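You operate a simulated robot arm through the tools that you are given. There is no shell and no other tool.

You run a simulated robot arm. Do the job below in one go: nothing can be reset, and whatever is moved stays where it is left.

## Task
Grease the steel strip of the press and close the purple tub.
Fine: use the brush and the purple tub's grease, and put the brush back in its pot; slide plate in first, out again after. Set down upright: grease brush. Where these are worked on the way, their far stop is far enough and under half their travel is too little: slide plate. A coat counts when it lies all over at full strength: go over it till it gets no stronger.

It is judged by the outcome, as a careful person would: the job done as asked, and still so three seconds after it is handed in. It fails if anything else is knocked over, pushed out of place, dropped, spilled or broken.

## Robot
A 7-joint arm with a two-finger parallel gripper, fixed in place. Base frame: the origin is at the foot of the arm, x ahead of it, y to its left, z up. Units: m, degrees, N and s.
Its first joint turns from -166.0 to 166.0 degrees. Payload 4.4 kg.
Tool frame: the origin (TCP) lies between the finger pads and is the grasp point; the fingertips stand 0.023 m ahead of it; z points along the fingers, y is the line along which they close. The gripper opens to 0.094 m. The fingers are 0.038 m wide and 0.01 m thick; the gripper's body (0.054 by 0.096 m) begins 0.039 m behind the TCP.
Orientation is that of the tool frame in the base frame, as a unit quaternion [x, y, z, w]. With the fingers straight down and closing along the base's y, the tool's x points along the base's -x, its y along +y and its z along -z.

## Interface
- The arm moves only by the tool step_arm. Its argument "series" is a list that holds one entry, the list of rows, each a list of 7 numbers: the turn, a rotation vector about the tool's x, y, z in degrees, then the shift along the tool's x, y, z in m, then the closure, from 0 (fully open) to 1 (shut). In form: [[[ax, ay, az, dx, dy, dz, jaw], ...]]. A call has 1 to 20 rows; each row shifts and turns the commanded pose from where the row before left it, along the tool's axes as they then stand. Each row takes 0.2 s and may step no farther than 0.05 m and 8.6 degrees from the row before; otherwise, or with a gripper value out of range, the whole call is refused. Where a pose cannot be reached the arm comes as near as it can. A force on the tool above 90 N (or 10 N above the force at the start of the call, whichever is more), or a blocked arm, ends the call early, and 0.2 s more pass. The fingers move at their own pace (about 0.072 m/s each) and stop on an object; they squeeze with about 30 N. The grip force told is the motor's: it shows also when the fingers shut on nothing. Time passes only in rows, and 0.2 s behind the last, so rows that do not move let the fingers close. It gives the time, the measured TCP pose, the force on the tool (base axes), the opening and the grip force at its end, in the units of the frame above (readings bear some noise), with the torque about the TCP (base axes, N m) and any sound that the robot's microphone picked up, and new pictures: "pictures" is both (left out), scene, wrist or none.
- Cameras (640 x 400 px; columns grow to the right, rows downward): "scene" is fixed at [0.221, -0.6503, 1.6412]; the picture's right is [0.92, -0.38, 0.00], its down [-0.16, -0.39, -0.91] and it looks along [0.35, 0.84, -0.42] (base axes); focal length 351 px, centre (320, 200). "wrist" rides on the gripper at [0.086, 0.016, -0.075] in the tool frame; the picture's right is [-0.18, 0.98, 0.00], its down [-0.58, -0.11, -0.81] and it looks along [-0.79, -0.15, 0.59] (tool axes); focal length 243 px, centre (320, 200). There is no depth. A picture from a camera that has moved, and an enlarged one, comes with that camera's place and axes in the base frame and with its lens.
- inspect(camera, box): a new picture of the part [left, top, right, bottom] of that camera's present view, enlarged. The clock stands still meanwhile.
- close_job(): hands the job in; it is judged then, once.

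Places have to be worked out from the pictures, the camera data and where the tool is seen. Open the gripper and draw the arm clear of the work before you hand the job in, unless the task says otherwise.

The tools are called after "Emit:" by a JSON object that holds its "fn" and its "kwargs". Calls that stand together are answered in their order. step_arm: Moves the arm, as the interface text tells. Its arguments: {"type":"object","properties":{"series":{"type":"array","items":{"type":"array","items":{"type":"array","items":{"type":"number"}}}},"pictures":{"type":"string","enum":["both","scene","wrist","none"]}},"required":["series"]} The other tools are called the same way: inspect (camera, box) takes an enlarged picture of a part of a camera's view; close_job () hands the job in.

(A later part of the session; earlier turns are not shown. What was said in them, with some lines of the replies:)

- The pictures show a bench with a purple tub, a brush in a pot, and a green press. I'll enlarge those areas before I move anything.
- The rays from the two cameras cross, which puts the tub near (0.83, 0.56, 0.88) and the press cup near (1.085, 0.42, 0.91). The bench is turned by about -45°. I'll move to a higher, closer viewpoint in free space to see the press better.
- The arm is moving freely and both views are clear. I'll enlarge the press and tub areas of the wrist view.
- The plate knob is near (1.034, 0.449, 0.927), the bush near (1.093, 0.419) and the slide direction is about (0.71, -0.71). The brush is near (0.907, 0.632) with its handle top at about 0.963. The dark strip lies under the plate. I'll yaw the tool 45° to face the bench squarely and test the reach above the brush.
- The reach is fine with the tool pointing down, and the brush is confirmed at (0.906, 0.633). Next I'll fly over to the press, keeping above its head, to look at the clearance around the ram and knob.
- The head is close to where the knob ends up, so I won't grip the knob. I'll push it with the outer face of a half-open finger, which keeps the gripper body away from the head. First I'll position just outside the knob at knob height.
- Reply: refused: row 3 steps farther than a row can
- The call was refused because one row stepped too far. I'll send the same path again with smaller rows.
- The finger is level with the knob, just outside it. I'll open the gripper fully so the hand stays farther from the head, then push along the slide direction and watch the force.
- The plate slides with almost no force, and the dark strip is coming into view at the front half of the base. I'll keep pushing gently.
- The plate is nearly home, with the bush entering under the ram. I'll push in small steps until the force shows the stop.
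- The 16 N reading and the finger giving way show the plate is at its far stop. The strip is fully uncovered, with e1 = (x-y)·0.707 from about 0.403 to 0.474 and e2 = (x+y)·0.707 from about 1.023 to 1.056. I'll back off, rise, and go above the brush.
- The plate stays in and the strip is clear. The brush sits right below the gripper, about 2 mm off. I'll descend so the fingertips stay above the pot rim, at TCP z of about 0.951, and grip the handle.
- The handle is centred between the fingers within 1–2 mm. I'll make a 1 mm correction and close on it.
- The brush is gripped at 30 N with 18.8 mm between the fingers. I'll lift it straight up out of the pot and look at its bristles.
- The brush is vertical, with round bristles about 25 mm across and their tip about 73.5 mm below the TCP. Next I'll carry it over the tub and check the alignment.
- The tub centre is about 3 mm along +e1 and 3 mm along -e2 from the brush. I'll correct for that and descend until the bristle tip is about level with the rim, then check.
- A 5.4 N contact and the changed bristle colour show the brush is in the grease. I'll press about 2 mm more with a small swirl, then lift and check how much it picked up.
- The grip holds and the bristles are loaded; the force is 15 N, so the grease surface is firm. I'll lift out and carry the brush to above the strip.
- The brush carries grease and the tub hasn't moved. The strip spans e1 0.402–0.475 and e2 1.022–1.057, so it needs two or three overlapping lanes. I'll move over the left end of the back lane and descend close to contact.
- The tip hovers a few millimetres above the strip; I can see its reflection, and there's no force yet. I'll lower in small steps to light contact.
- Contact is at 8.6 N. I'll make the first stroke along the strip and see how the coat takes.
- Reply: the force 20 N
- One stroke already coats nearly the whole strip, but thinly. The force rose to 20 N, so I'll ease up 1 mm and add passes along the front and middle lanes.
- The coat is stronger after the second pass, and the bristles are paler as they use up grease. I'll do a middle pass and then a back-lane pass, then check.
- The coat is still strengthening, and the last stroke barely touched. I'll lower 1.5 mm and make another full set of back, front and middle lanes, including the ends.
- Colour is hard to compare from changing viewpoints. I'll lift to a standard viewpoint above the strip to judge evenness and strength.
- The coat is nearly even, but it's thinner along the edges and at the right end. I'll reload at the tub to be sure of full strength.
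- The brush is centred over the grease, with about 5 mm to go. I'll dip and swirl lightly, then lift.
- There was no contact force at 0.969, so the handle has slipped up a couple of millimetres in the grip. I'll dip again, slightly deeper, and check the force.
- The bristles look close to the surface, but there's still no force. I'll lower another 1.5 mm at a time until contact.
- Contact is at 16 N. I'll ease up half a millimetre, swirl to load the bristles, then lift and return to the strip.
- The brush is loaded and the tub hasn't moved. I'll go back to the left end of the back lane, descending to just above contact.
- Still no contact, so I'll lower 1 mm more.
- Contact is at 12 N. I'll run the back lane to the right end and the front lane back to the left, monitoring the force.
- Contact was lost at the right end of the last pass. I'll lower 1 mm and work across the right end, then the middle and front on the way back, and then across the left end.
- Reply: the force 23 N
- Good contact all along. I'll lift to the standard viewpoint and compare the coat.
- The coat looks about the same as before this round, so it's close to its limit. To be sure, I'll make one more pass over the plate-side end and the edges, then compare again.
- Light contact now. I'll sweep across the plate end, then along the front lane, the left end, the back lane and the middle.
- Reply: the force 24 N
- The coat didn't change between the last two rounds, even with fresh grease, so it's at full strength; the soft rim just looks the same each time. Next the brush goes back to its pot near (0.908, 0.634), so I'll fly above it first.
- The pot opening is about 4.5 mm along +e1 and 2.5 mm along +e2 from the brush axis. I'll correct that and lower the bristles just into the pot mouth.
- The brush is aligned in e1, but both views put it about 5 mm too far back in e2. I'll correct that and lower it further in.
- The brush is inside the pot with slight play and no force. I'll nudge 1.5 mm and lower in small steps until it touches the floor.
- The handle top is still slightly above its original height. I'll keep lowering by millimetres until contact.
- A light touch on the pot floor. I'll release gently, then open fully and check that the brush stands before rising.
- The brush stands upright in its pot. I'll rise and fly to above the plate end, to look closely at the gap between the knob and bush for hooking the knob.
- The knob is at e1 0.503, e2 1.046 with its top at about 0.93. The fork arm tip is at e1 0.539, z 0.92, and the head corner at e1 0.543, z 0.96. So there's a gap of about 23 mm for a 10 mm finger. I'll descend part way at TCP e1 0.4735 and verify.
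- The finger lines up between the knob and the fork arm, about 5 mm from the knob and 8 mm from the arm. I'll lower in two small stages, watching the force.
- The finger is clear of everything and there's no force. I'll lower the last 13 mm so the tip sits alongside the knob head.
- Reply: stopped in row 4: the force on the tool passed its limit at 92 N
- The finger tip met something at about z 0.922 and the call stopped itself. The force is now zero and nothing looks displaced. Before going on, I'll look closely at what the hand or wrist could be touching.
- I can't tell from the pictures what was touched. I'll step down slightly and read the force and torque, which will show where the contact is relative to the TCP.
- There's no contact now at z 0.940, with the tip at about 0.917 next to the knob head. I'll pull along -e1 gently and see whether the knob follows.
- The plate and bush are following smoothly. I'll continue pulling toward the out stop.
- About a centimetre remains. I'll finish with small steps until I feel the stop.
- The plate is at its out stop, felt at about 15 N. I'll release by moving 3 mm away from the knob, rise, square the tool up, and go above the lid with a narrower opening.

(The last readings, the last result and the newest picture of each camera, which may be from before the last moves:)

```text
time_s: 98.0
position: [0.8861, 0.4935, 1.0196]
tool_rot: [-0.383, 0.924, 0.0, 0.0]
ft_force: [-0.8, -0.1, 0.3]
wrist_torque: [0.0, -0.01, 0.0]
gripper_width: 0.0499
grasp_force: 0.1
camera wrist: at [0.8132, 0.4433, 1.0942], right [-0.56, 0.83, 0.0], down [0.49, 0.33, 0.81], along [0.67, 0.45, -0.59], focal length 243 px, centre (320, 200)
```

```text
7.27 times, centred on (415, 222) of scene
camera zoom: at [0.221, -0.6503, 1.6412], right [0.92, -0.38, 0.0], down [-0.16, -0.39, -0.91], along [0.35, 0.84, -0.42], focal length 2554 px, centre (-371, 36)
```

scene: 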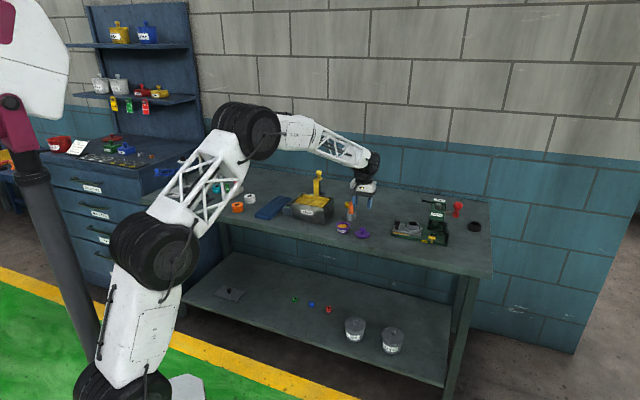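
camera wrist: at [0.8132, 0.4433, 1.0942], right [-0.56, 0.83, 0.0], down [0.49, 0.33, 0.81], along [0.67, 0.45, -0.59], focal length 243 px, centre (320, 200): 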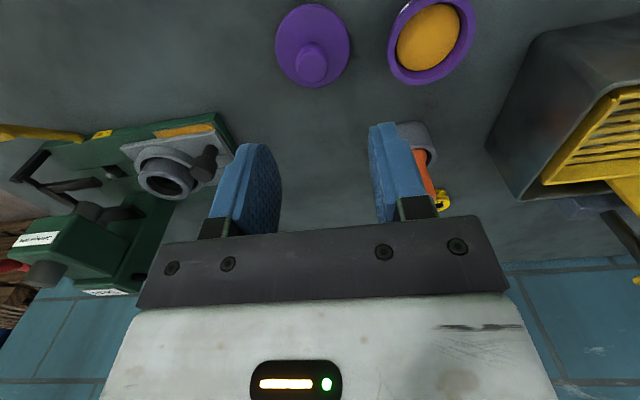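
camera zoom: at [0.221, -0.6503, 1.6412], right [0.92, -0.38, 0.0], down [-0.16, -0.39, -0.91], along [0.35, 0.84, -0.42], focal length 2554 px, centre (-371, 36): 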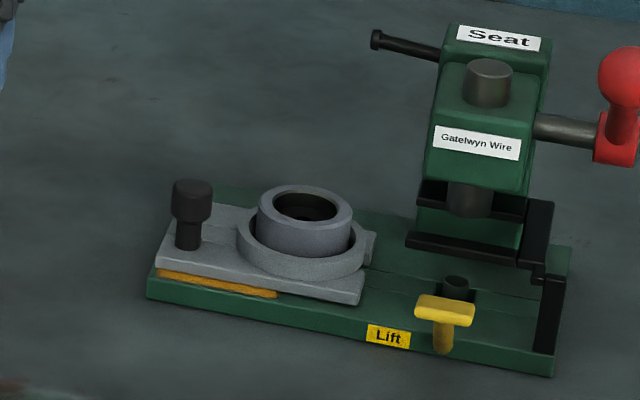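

The plate, bush and press are all back as they were. The lid knob is near (0.8895, 0.4885), about 6 mm along +e1. I'll correct and descend to just above the knob, then check.

Emit:
{"fn": "step_arm", "kwargs": {"series": [[[0, 0, 0, 0, -0.006, 0.025, 0.47], [0, 0, 0, 0, 0, 0.03, 0.47], [0, 0, 0, 0, 0, 0.03, 0.47], [0, 0, 0, 0, 0, 0, 0.47]]], "pictures": "none"}}

Emit:
{"fn": "inspect", "kwargs": {"camera": "wrist", "box": [200, 40, 440, 240]}}

Emit:
{"fn": "inspect", "kwargs": {"camera": "scene", "box": [320, 190, 390, 245]}}

```text
time_s: 99.0
position: [0.8906, 0.4889, 0.9318]
tool_rot: [-0.383, 0.924, 0.001, 0.0]
ft_force: [0.3, -0.9, -0.9]
wrist_torque: [-0.03, -0.03, 0.0]
gripper_width: 0.0497
grasp_force: 0.0
```

```text
2.00 times, centred on (320, 140) of wrist
camera zoom: at [0.8178, 0.4389, 1.0081], right [-0.56, 0.83, 0.0], down [0.49, 0.33, 0.81], along [0.67, 0.45, -0.59], focal length 485 px, centre (320, 320)
```

zoom: 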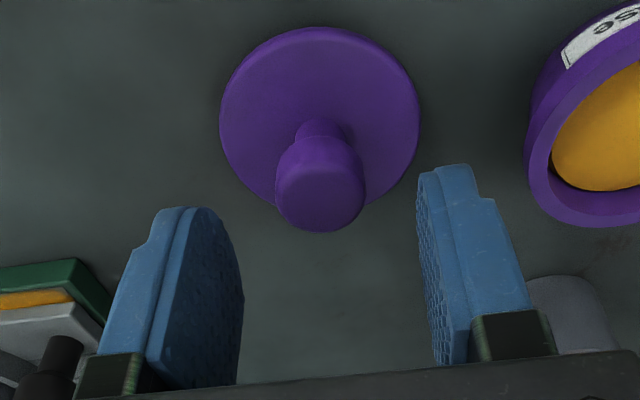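

```text
7.27 times, centred on (355, 218) of scene
camera zoom: at [0.221, -0.6503, 1.6412], right [0.92, -0.38, 0.0], down [-0.16, -0.39, -0.91], along [0.35, 0.84, -0.42], focal length 2554 px, centre (66, 73)
```

zoom: 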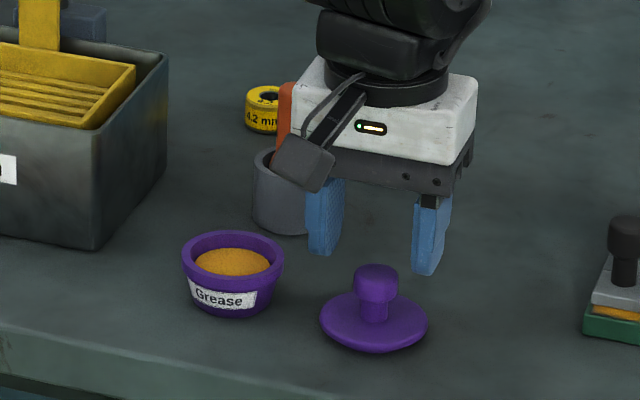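

The knob is centred between the fingers and about 3 mm toward the front. I'll correct that, lower to TCP z of about 0.908, and grip.

Emit:
{"fn": "step_arm", "kwargs": {"series": [[[0, 0, 0, 0.003, 0, 0.01, 0.47], [0, 0, 0, 0, 0, 0.01, 0.47], [0, 0, 0, 0, 0, 0.004, 0.47], [0, 0, 0, 0, 0, 0, 0.47]]], "pictures": "none"}}

Emit:
{"fn": "inspect", "kwargs": {"camera": "scene", "box": [320, 190, 390, 245]}}

Emit:
{"fn": "inspect", "kwargs": {"camera": "wrist", "box": [200, 40, 440, 240]}}

```text
time_s: 100.0
position: [0.8901, 0.4847, 0.9109]
tool_rot: [-0.382, 0.924, -0.001, -0.001]
ft_force: [-0.1, 0.4, -0.3]
wrist_torque: [-0.01, 0.01, 0.0]
gripper_width: 0.0496
grasp_force: 0.1
```

```text
7.27 times, centred on (355, 218) of scene
camera zoom: at [0.221, -0.6503, 1.6412], right [0.92, -0.38, 0.0], down [-0.16, -0.39, -0.91], along [0.35, 0.84, -0.42], focal length 2554 px, centre (66, 73)
```

zoom: 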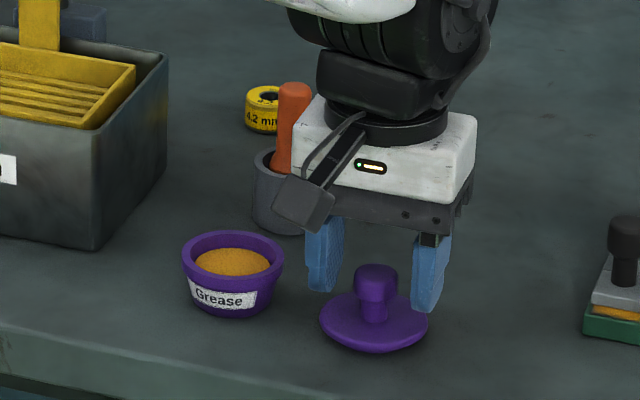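

```text
2.00 times, centred on (320, 140) of wrist
camera zoom: at [0.8172, 0.4356, 0.9854], right [-0.56, 0.83, 0.0], down [0.49, 0.33, 0.81], along [0.67, 0.45, -0.59], focal length 485 px, centre (320, 320)
```

zoom: 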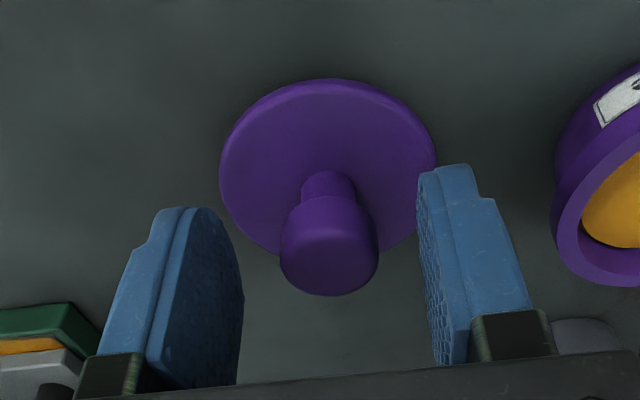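

Emit:
{"fn": "step_arm", "kwargs": {"series": [[[0, 0, 0, 0, 0.001, 0.004, 0.47], [0, 0, 0, 0, 0, 0, 0.6], [0, 0, 0, 0, 0, 0, 0.75], [0, 0, 0, 0, 0, 0, 1], [0, 0, 0, 0, 0, 0, 1], [0, 0, 0, 0, 0, 0, 1]]], "pictures": "none"}}

Emit:
{"fn": "inspect", "kwargs": {"camera": "scene", "box": [320, 190, 390, 245]}}

Emit:
{"fn": "inspect", "kwargs": {"camera": "wrist", "box": [200, 40, 440, 240]}}

```text
time_s: 101.4
position: [0.8882, 0.4852, 0.9075]
tool_rot: [-0.382, 0.924, 0.0, 0.0]
ft_force: [1.2, 0.4, 1.2]
wrist_torque: [-0.03, 0.0, 0.0]
gripper_width: 0.0242
grasp_force: 29.6
```

```text
7.27 times, centred on (355, 218) of scene
camera zoom: at [0.221, -0.6503, 1.6412], right [0.92, -0.38, 0.0], down [-0.16, -0.39, -0.91], along [0.35, 0.84, -0.42], focal length 2554 px, centre (66, 73)
```

zoom: 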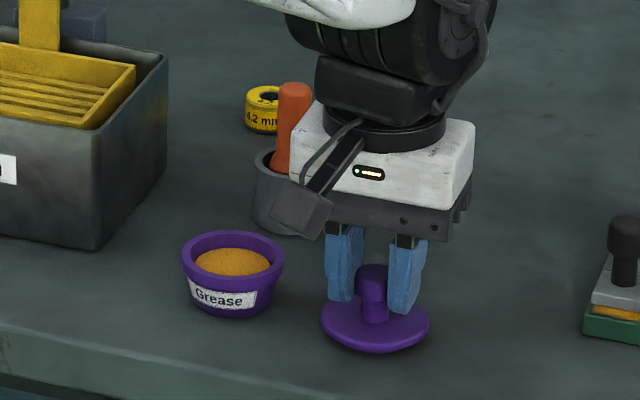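

```text
2.00 times, centred on (320, 140) of wrist
camera zoom: at [0.8164, 0.4359, 0.9815], right [-0.56, 0.83, 0.0], down [0.49, 0.33, 0.81], along [0.67, 0.45, -0.59], focal length 485 px, centre (320, 320)
```

zoom: 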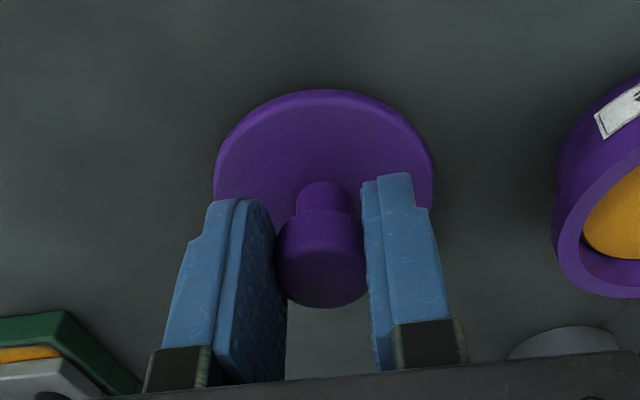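

The lid knob is gripped at 24 mm. I'll lift it clear and carry it above the tub, whose centre is about (0.8295, 0.555).

Emit:
{"fn": "step_arm", "kwargs": {"series": [[[0, 0, 0, 0, 0, -0.02, 1], [0, 0, 0, 0, 0, -0.025, 1], [0, 0, 0, 0, 0, -0.02, 1], [0, 0, 0, -0.0025, 0.0303, 0, 1], [0, 0, 0, -0.0025, 0.0303, 0, 1], [0, 0, 0, -0.0024, 0.0303, 0, 1], [0, 0, 0, 0, 0, 0, 1]]]}}

Emit:
{"fn": "inspect", "kwargs": {"camera": "scene", "box": [320, 190, 390, 245]}}

Emit:
{"fn": "inspect", "kwargs": {"camera": "wrist", "box": [200, 0, 440, 200]}}

```text
time_s: 103.0
position: [0.8306, 0.5546, 0.9724]
tool_rot: [-0.383, 0.924, -0.001, 0.0]
ft_force: [-1.6, 0.5, -0.4]
wrist_torque: [-0.04, 0.0, 0.03]
gripper_width: 0.0242
grasp_force: 30.3
camera wrist: at [0.7584, 0.5039, 1.0469], right [-0.56, 0.83, 0.0], down [0.49, 0.33, 0.81], along [0.67, 0.45, -0.59], focal length 243 px, centre (320, 200)
```

scene: 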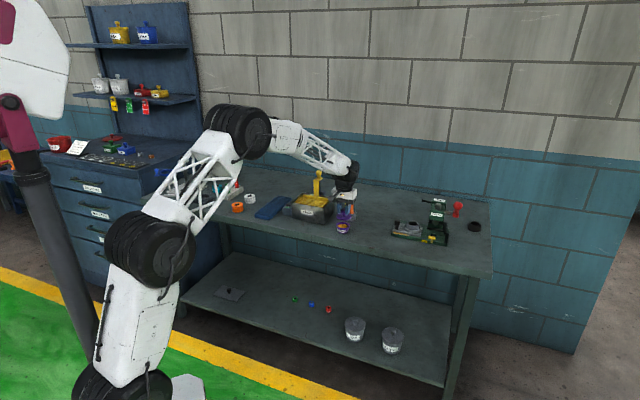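
wrist: 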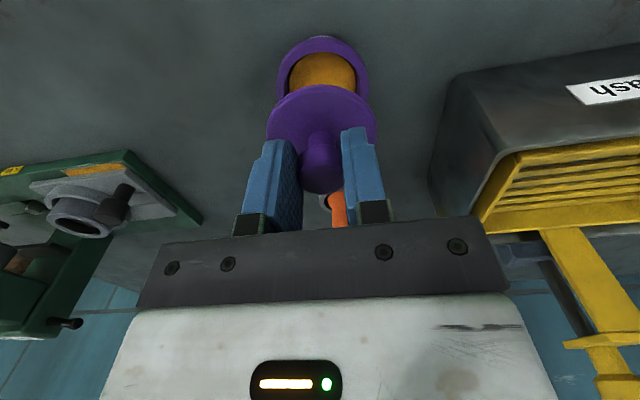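

```text
7.27 times, centred on (355, 218) of scene
camera zoom: at [0.221, -0.6503, 1.6412], right [0.92, -0.38, 0.0], down [-0.16, -0.39, -0.91], along [0.35, 0.84, -0.42], focal length 2554 px, centre (66, 73)
```

zoom: 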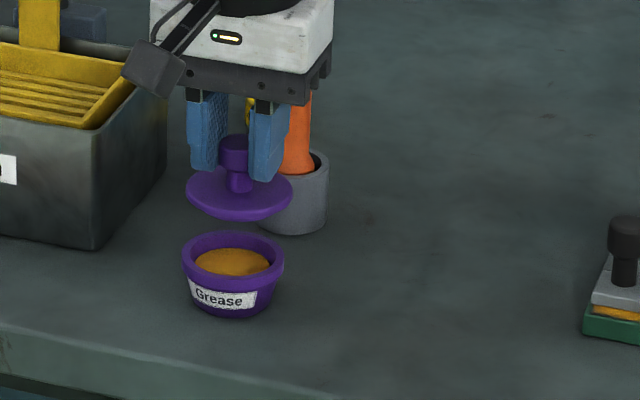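

```text
2.00 times, centred on (320, 100) of wrist
camera zoom: at [0.7584, 0.5039, 1.0469], right [-0.56, 0.83, 0.0], down [0.49, 0.33, 0.81], along [0.67, 0.45, -0.59], focal length 485 px, centre (320, 400)
```

zoom: 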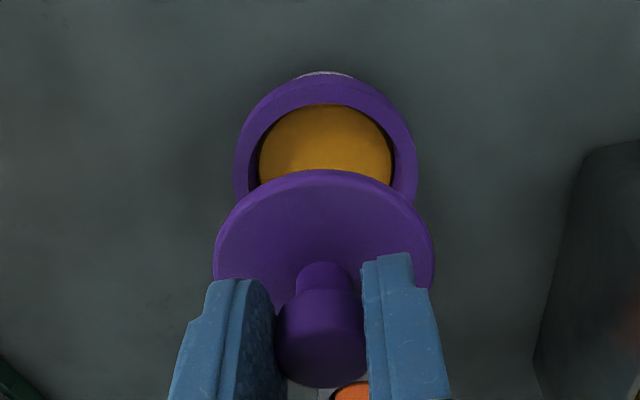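

The lid is aligned in e1 within 1 mm, and both views agree it should come about 3.5 mm toward the front. I'll correct that and lower to just above the rim.

Emit:
{"fn": "step_arm", "kwargs": {"series": [[[0, 0, 0, 0.0035, 0.0008, 0.01, 1], [0, 0, 0, 0, 0, 0.01, 1], [0, 0, 0, 0, 0, 0.008, 1], [0, 0, 0, 0, 0, 0, 1]]], "pictures": "none"}}

Emit:
{"fn": "inspect", "kwargs": {"camera": "scene", "box": [325, 205, 365, 240]}}

Emit:
{"fn": "inspect", "kwargs": {"camera": "wrist", "box": [200, 0, 440, 200]}}

```text
time_s: 104.0
position: [0.828, 0.5513, 0.9427]
tool_rot: [-0.382, 0.924, 0.0, -0.001]
ft_force: [0.1, -0.2, -0.5]
wrist_torque: [0.0, 0.01, -0.01]
gripper_width: 0.0241
grasp_force: 30.3
```

```text
11.43 times, centred on (345, 222) of scene
camera zoom: at [0.221, -0.6503, 1.6412], right [0.92, -0.38, 0.0], down [-0.16, -0.39, -0.91], along [0.35, 0.84, -0.42], focal length 4014 px, centre (34, -57)
```

zoom: 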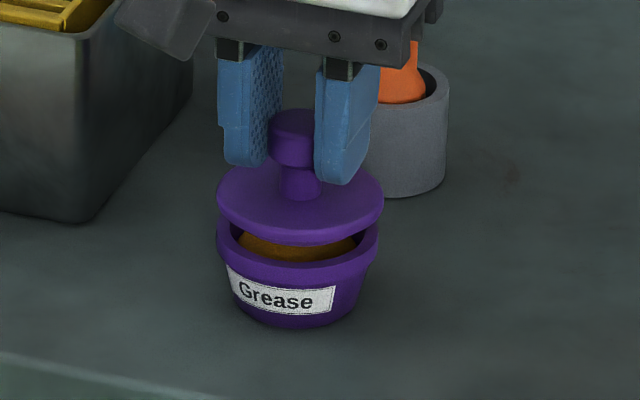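

```text
2.00 times, centred on (320, 100) of wrist
camera zoom: at [0.7554, 0.5023, 1.0187], right [-0.56, 0.83, 0.0], down [0.49, 0.33, 0.81], along [0.67, 0.45, -0.59], focal length 485 px, centre (320, 400)
```

zoom: 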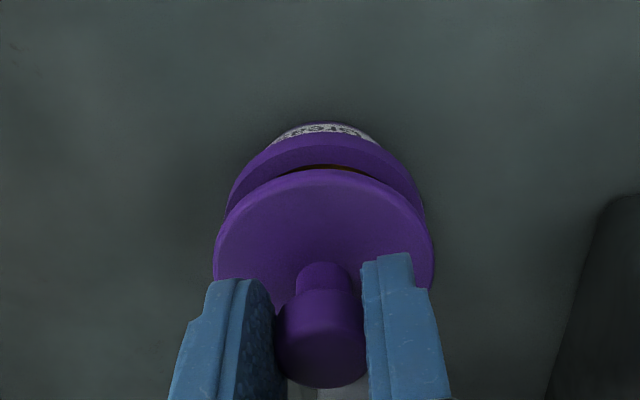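

The lid sits concentric within a millimetre or two in the scene view, with about 10 mm left to lower. I'll lower 5 mm more and re-check.

Emit:
{"fn": "step_arm", "kwargs": {"series": [[[0, 0, 0, 0.001, 0.0003, 0.003, 1], [0, 0, 0, 0, 0, 0.002, 1], [0, 0, 0, 0, 0, 0, 1]]], "pictures": "none"}}

Emit:
{"fn": "inspect", "kwargs": {"camera": "scene", "box": [325, 205, 365, 240]}}

Emit:
{"fn": "inspect", "kwargs": {"camera": "wrist", "box": [240, 20, 400, 160]}}

```text
time_s: 104.8
position: [0.8261, 0.5515, 0.9393]
tool_rot: [-0.383, 0.924, 0.001, 0.0]
ft_force: [-0.2, -0.1, -0.5]
wrist_torque: [0.03, -0.01, -0.01]
gripper_width: 0.0239
grasp_force: 30.1
```

```text
11.43 times, centred on (345, 222) of scene
camera zoom: at [0.221, -0.6503, 1.6412], right [0.92, -0.38, 0.0], down [-0.16, -0.39, -0.91], along [0.35, 0.84, -0.42], focal length 4014 px, centre (34, -57)
```

zoom: 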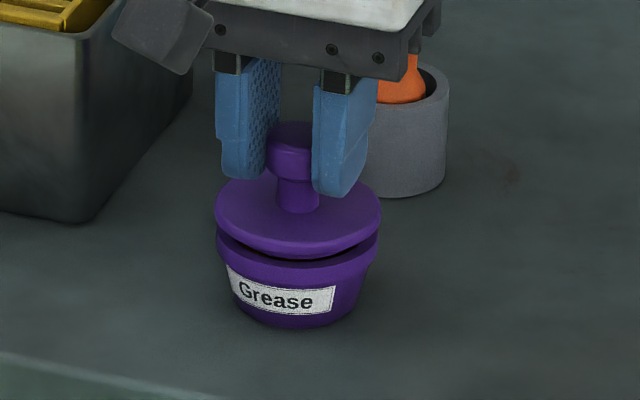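

```text
2.86 times, centred on (320, 90) of wrist
camera zoom: at [0.7545, 0.5022, 1.0136], right [-0.56, 0.83, 0.0], down [0.49, 0.33, 0.81], along [0.67, 0.45, -0.59], focal length 693 px, centre (320, 514)
```

zoom: 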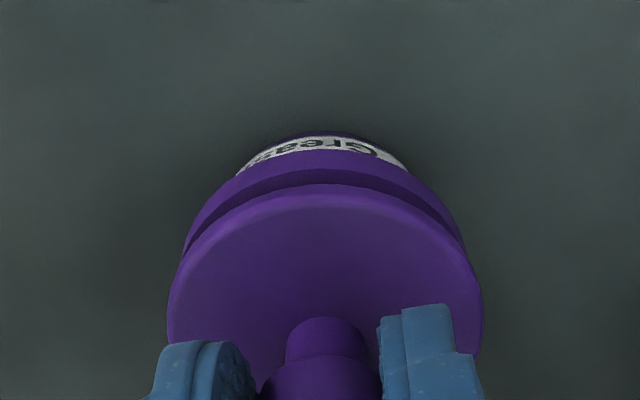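

The lid and tub look concentric within about a millimetre in both views. I'll lower in 1–2 mm steps until it seats.

Emit:
{"fn": "step_arm", "kwargs": {"series": [[[0, 0, 0, 0.0007, 0, 0.002, 1], [0, 0, 0, 0, 0, 0, 1]]], "pictures": "none"}}

Emit:
{"fn": "step_arm", "kwargs": {"series": [[[0, 0, 0, 0, 0, 0.0015, 1], [0, 0, 0, 0, 0, 0, 1]]], "pictures": "none"}}

Emit:
{"fn": "step_arm", "kwargs": {"series": [[[0, 0, 0, 0, 0, 0.001, 1], [0, 0, 0, 0, 0, 0, 1]]], "pictures": "none"}}

Emit:
{"fn": "inspect", "kwargs": {"camera": "scene", "box": [325, 205, 365, 240]}}

```text
time_s: 105.4
position: [0.8264, 0.5517, 0.9372]
tool_rot: [-0.382, 0.924, 0.0, -0.001]
ft_force: [-0.5, -0.1, -0.2]
wrist_torque: [0.01, -0.02, -0.02]
gripper_width: 0.024
grasp_force: 29.8
```

```text
time_s: 106.0
position: [0.8263, 0.5518, 0.9344]
tool_rot: [-0.383, 0.924, 0.0, 0.0]
ft_force: [0.3, 0.0, 0.1]
wrist_torque: [-0.01, 0.0, 0.04]
gripper_width: 0.024
grasp_force: 29.9
```

```text
time_s: 106.6
position: [0.827, 0.5509, 0.9341]
tool_rot: [-0.383, 0.924, 0.001, 0.0]
ft_force: [0.5, -0.6, 0.4]
wrist_torque: [-0.05, -0.02, 0.01]
gripper_width: 0.0239
grasp_force: 30.4
```

```text
11.43 times, centred on (345, 222) of scene
camera zoom: at [0.221, -0.6503, 1.6412], right [0.92, -0.38, 0.0], down [-0.16, -0.39, -0.91], along [0.35, 0.84, -0.42], focal length 4014 px, centre (34, -57)
```

zoom: 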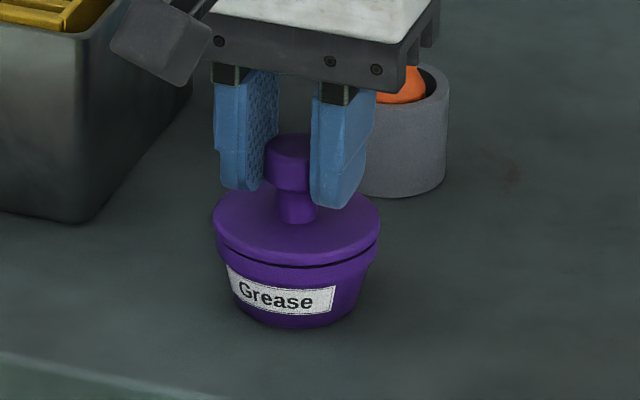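

Almost seated; the lid now looks slightly toward the front-left, by about 1 mm. I'll nudge it back 1 mm and keep lowering.

Emit:
{"fn": "step_arm", "kwargs": {"series": [[[0, 0, 0, -0.001, -0.0003, 0.001, 1], [0, 0, 0, 0, 0, 0, 1]]], "pictures": "none"}}

Emit:
{"fn": "step_arm", "kwargs": {"series": [[[0, 0, 0, 0, 0, 0.001, 1], [0, 0, 0, 0, 0, 0, 1]]], "pictures": "none"}}

Emit:
{"fn": "inspect", "kwargs": {"camera": "scene", "box": [325, 205, 365, 240]}}

Emit:
{"fn": "inspect", "kwargs": {"camera": "wrist", "box": [240, 20, 400, 160]}}

```text
time_s: 107.2
position: [0.8283, 0.5516, 0.9326]
tool_rot: [-0.384, 0.923, 0.0, 0.0]
ft_force: [0.2, 0.1, -1.2]
wrist_torque: [-0.01, 0.0, -0.01]
gripper_width: 0.024
grasp_force: 29.7
```

```text
time_s: 107.8
position: [0.8265, 0.5516, 0.9329]
tool_rot: [-0.383, 0.924, 0.0, 0.0]
ft_force: [0.3, 0.9, 1.7]
wrist_torque: [0.04, 0.02, 0.05]
gripper_width: 0.0236
grasp_force: 29.9
```

```text
11.43 times, centred on (345, 222) of scene
camera zoom: at [0.221, -0.6503, 1.6412], right [0.92, -0.38, 0.0], down [-0.16, -0.39, -0.91], along [0.35, 0.84, -0.42], focal length 4014 px, centre (34, -57)
```

zoom: 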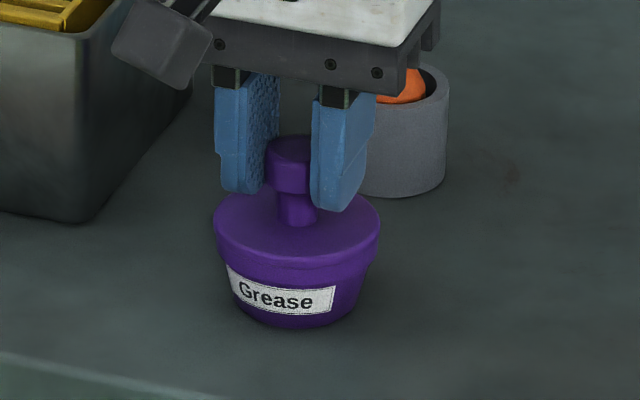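

```text
2.86 times, centred on (320, 90) of wrist
camera zoom: at [0.7543, 0.5023, 1.0075], right [-0.56, 0.83, 0.0], down [0.49, 0.33, 0.81], along [0.67, 0.45, -0.59], focal length 693 px, centre (320, 514)
```

zoom: 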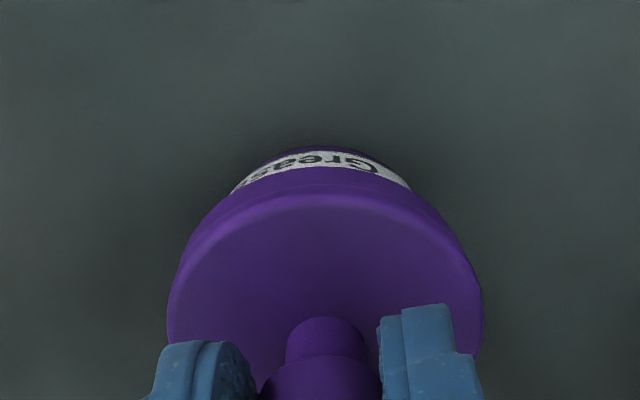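

The gap has closed and the lid looks concentric with the tub. I'll press down lightly to make sure it's fully seated.

Emit:
{"fn": "step_arm", "kwargs": {"series": [[[0, 0, 0, 0, 0, 0.001, 1], [0, 0, 0, 0, 0, 0, 1]]], "pictures": "none"}}

Emit:
{"fn": "step_arm", "kwargs": {"series": [[[0, 0, 0, 0, 0, 0.0007, 1], [0, 0, 0, 0, 0, 0, 1]]], "pictures": "none"}}

Emit:
{"fn": "inspect", "kwargs": {"camera": "scene", "box": [325, 205, 365, 240]}}

```text
time_s: 108.4
position: [0.8271, 0.5521, 0.9331]
tool_rot: [-0.383, 0.924, 0.0, 0.0]
ft_force: [-3.1, -1.2, 10.9]
wrist_torque: [-0.05, 0.11, 0.03]
gripper_width: 0.024
grasp_force: 30.3
```

```text
time_s: 109.0
position: [0.8261, 0.5524, 0.9311]
tool_rot: [-0.383, 0.924, 0.001, 0.001]
ft_force: [-7.6, -0.1, 24.3]
wrist_torque: [0.17, 0.31, 0.05]
gripper_width: 0.0229
grasp_force: 30.3
```

```text
11.43 times, centred on (345, 222) of scene
camera zoom: at [0.221, -0.6503, 1.6412], right [0.92, -0.38, 0.0], down [-0.16, -0.39, -0.91], along [0.35, 0.84, -0.42], focal length 4014 px, centre (34, -57)
```

zoom: 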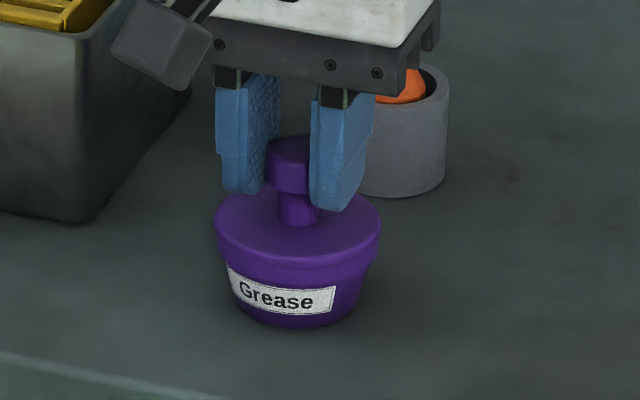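

The lid is on firmly, with 24 N against solid contact. I'll ease off the pressure, release the knob, and lift straight away.

Emit:
{"fn": "step_arm", "kwargs": {"series": [[[0, 0, 0, 0, 0, -0.0017, 1], [0, 0, 0, 0, 0, 0, 0.7], [0, 0, 0, 0, 0, 0, 0.55], [0, 0, 0, 0, 0, 0, 0.45], [0, 0, 0, 0, 0, 0, 0.45], [0, 0, 0, 0, 0, -0.02, 0.45], [0, 0, 0, 0, 0, -0.03, 0.45], [0, 0, 0, 0, 0, -0.04, 0.45], [0, 0, 0, 0.03, 0, -0.03, 0.3], [0, 0, 0, 0.04, 0, -0.02, 0], [0, 0, 0, 0.04, 0, -0.02, 0], [0, 0, 0, 0, 0, 0, 0]]]}}

Emit:
{"fn": "inspect", "kwargs": {"camera": "scene", "box": [310, 180, 390, 245]}}

Emit:
{"fn": "inspect", "kwargs": {"camera": "scene", "box": [325, 205, 365, 240]}}

Emit:
{"fn": "inspect", "kwargs": {"camera": "scene", "box": [380, 190, 490, 255]}}

Emit:
{"fn": "inspect", "kwargs": {"camera": "wrist", "box": [200, 0, 480, 180]}}

```text
time_s: 111.6
position: [0.7496, 0.4741, 1.0919]
tool_rot: [-0.383, 0.924, 0.0, 0.0]
ft_force: [0.1, 0.0, -0.2]
wrist_torque: [-0.02, 0.0, -0.02]
gripper_width: 0.0941
grasp_force: 0.1
camera wrist: at [0.6774, 0.4241, 1.1664], right [-0.56, 0.83, 0.0], down [0.49, 0.33, 0.81], along [0.67, 0.45, -0.59], focal length 243 px, centre (320, 200)
```

scene: 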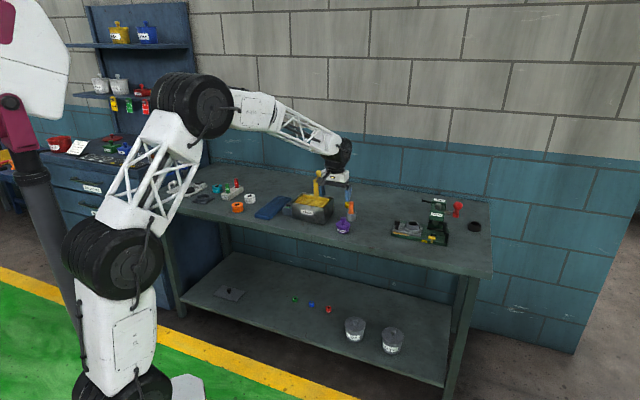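
wrist: 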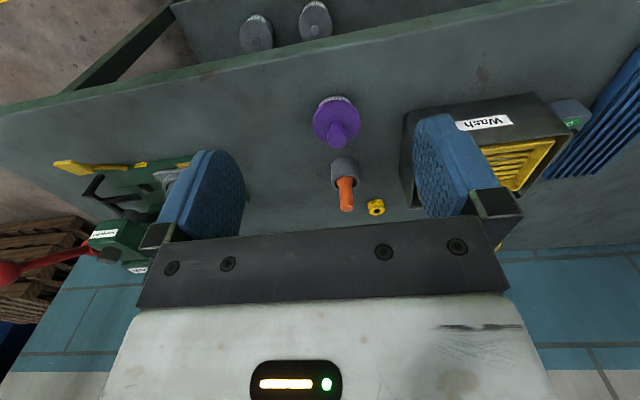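

```text
6.15 times, centred on (350, 212) of scene
camera zoom: at [0.221, -0.6503, 1.6412], right [0.92, -0.38, 0.0], down [-0.16, -0.39, -0.91], along [0.35, 0.84, -0.42], focal length 2161 px, centre (135, 123)
```

zoom: 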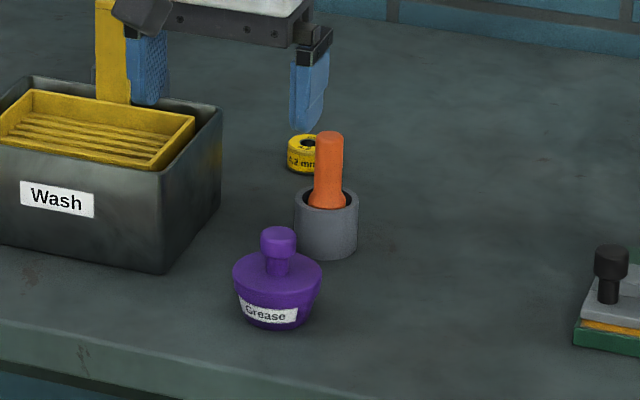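

```text
11.43 times, centred on (345, 222) of scene
camera zoom: at [0.221, -0.6503, 1.6412], right [0.92, -0.38, 0.0], down [-0.16, -0.39, -0.91], along [0.35, 0.84, -0.42], focal length 4014 px, centre (34, -57)
```

zoom: 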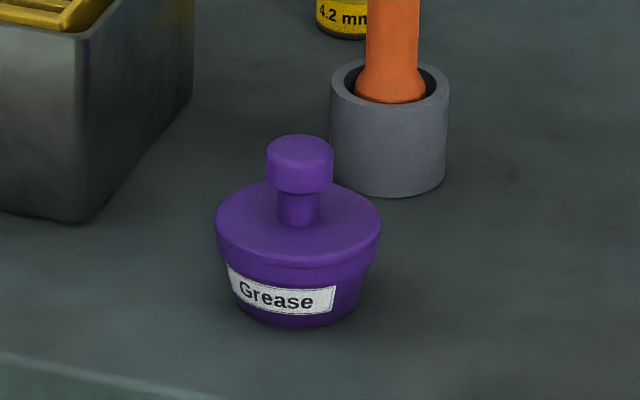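

```text
5.82 times, centred on (435, 222) of scene
camera zoom: at [0.221, -0.6503, 1.6412], right [0.92, -0.38, 0.0], down [-0.16, -0.39, -0.91], along [0.35, 0.84, -0.42], focal length 2043 px, centre (-349, 69)
```

zoom: 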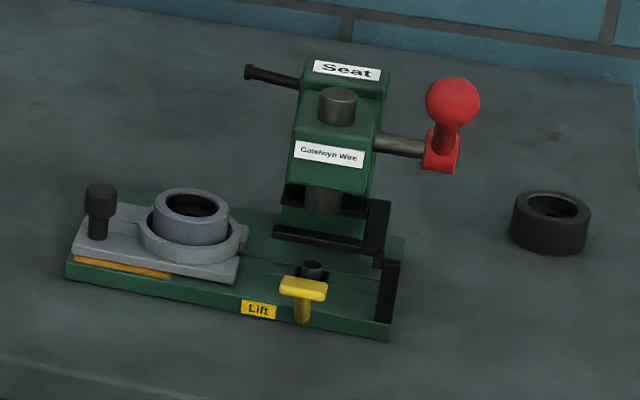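

```text
2.22 times, centred on (340, 90) of wrist
camera zoom: at [0.6774, 0.4241, 1.1664], right [-0.56, 0.83, 0.0], down [0.49, 0.33, 0.81], along [0.67, 0.45, -0.59], focal length 539 px, centre (276, 444)
```

zoom: 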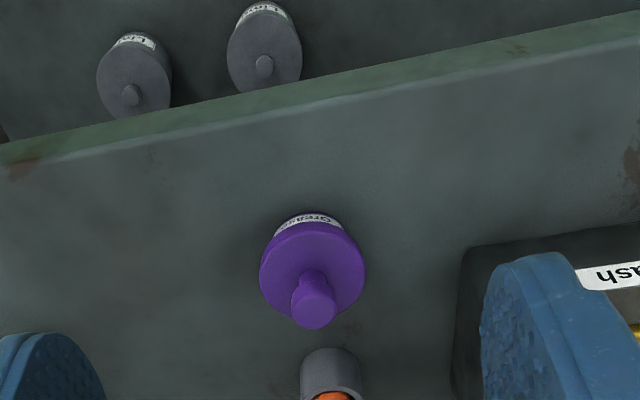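

Everything checks out:
- **Strip:** greased, and the coat stopped getting stronger.
- **Plate:** went in to its far stop before greasing, and is out at its stop again.
- **Brush:** upright in its pot.
- **Tub:** lid on and level.
- **Surroundings:** nothing else looks moved.

The gripper is open and the arm is clear, so I'm handing the job in.

Emit:
{"fn": "close_job", "kwargs": {}}

```text
The job is handed in.
```

The steel strip is greased and the purple tub is closed. I've handed the job in, but no verdict came back.

- **Slide plate:** I pushed it in to its far stop before greasing. Afterwards I pulled it out again to its outer stop.
- **Strip:** I loaded the brush from the purple tub twice and went over the whole strip in overlapping lanes. The last two rounds showed no change in the coat. The edges still look slightly softer than the middle.
- **Brush:** it stands upright in its pot.
- **Tub:** the lid sits level and centred. I pressed it down to about 24 N against solid contact.
- **Surroundings:** nothing else looks moved or spilled in the final pictures. The gripper is open and the arm is clear.

While lowering a finger beside the plate knob, the tool hit something and the arm stopped itself at 92 N. I could not tell what it touched. On the second, slower approach there was no contact, and the press looked unchanged.
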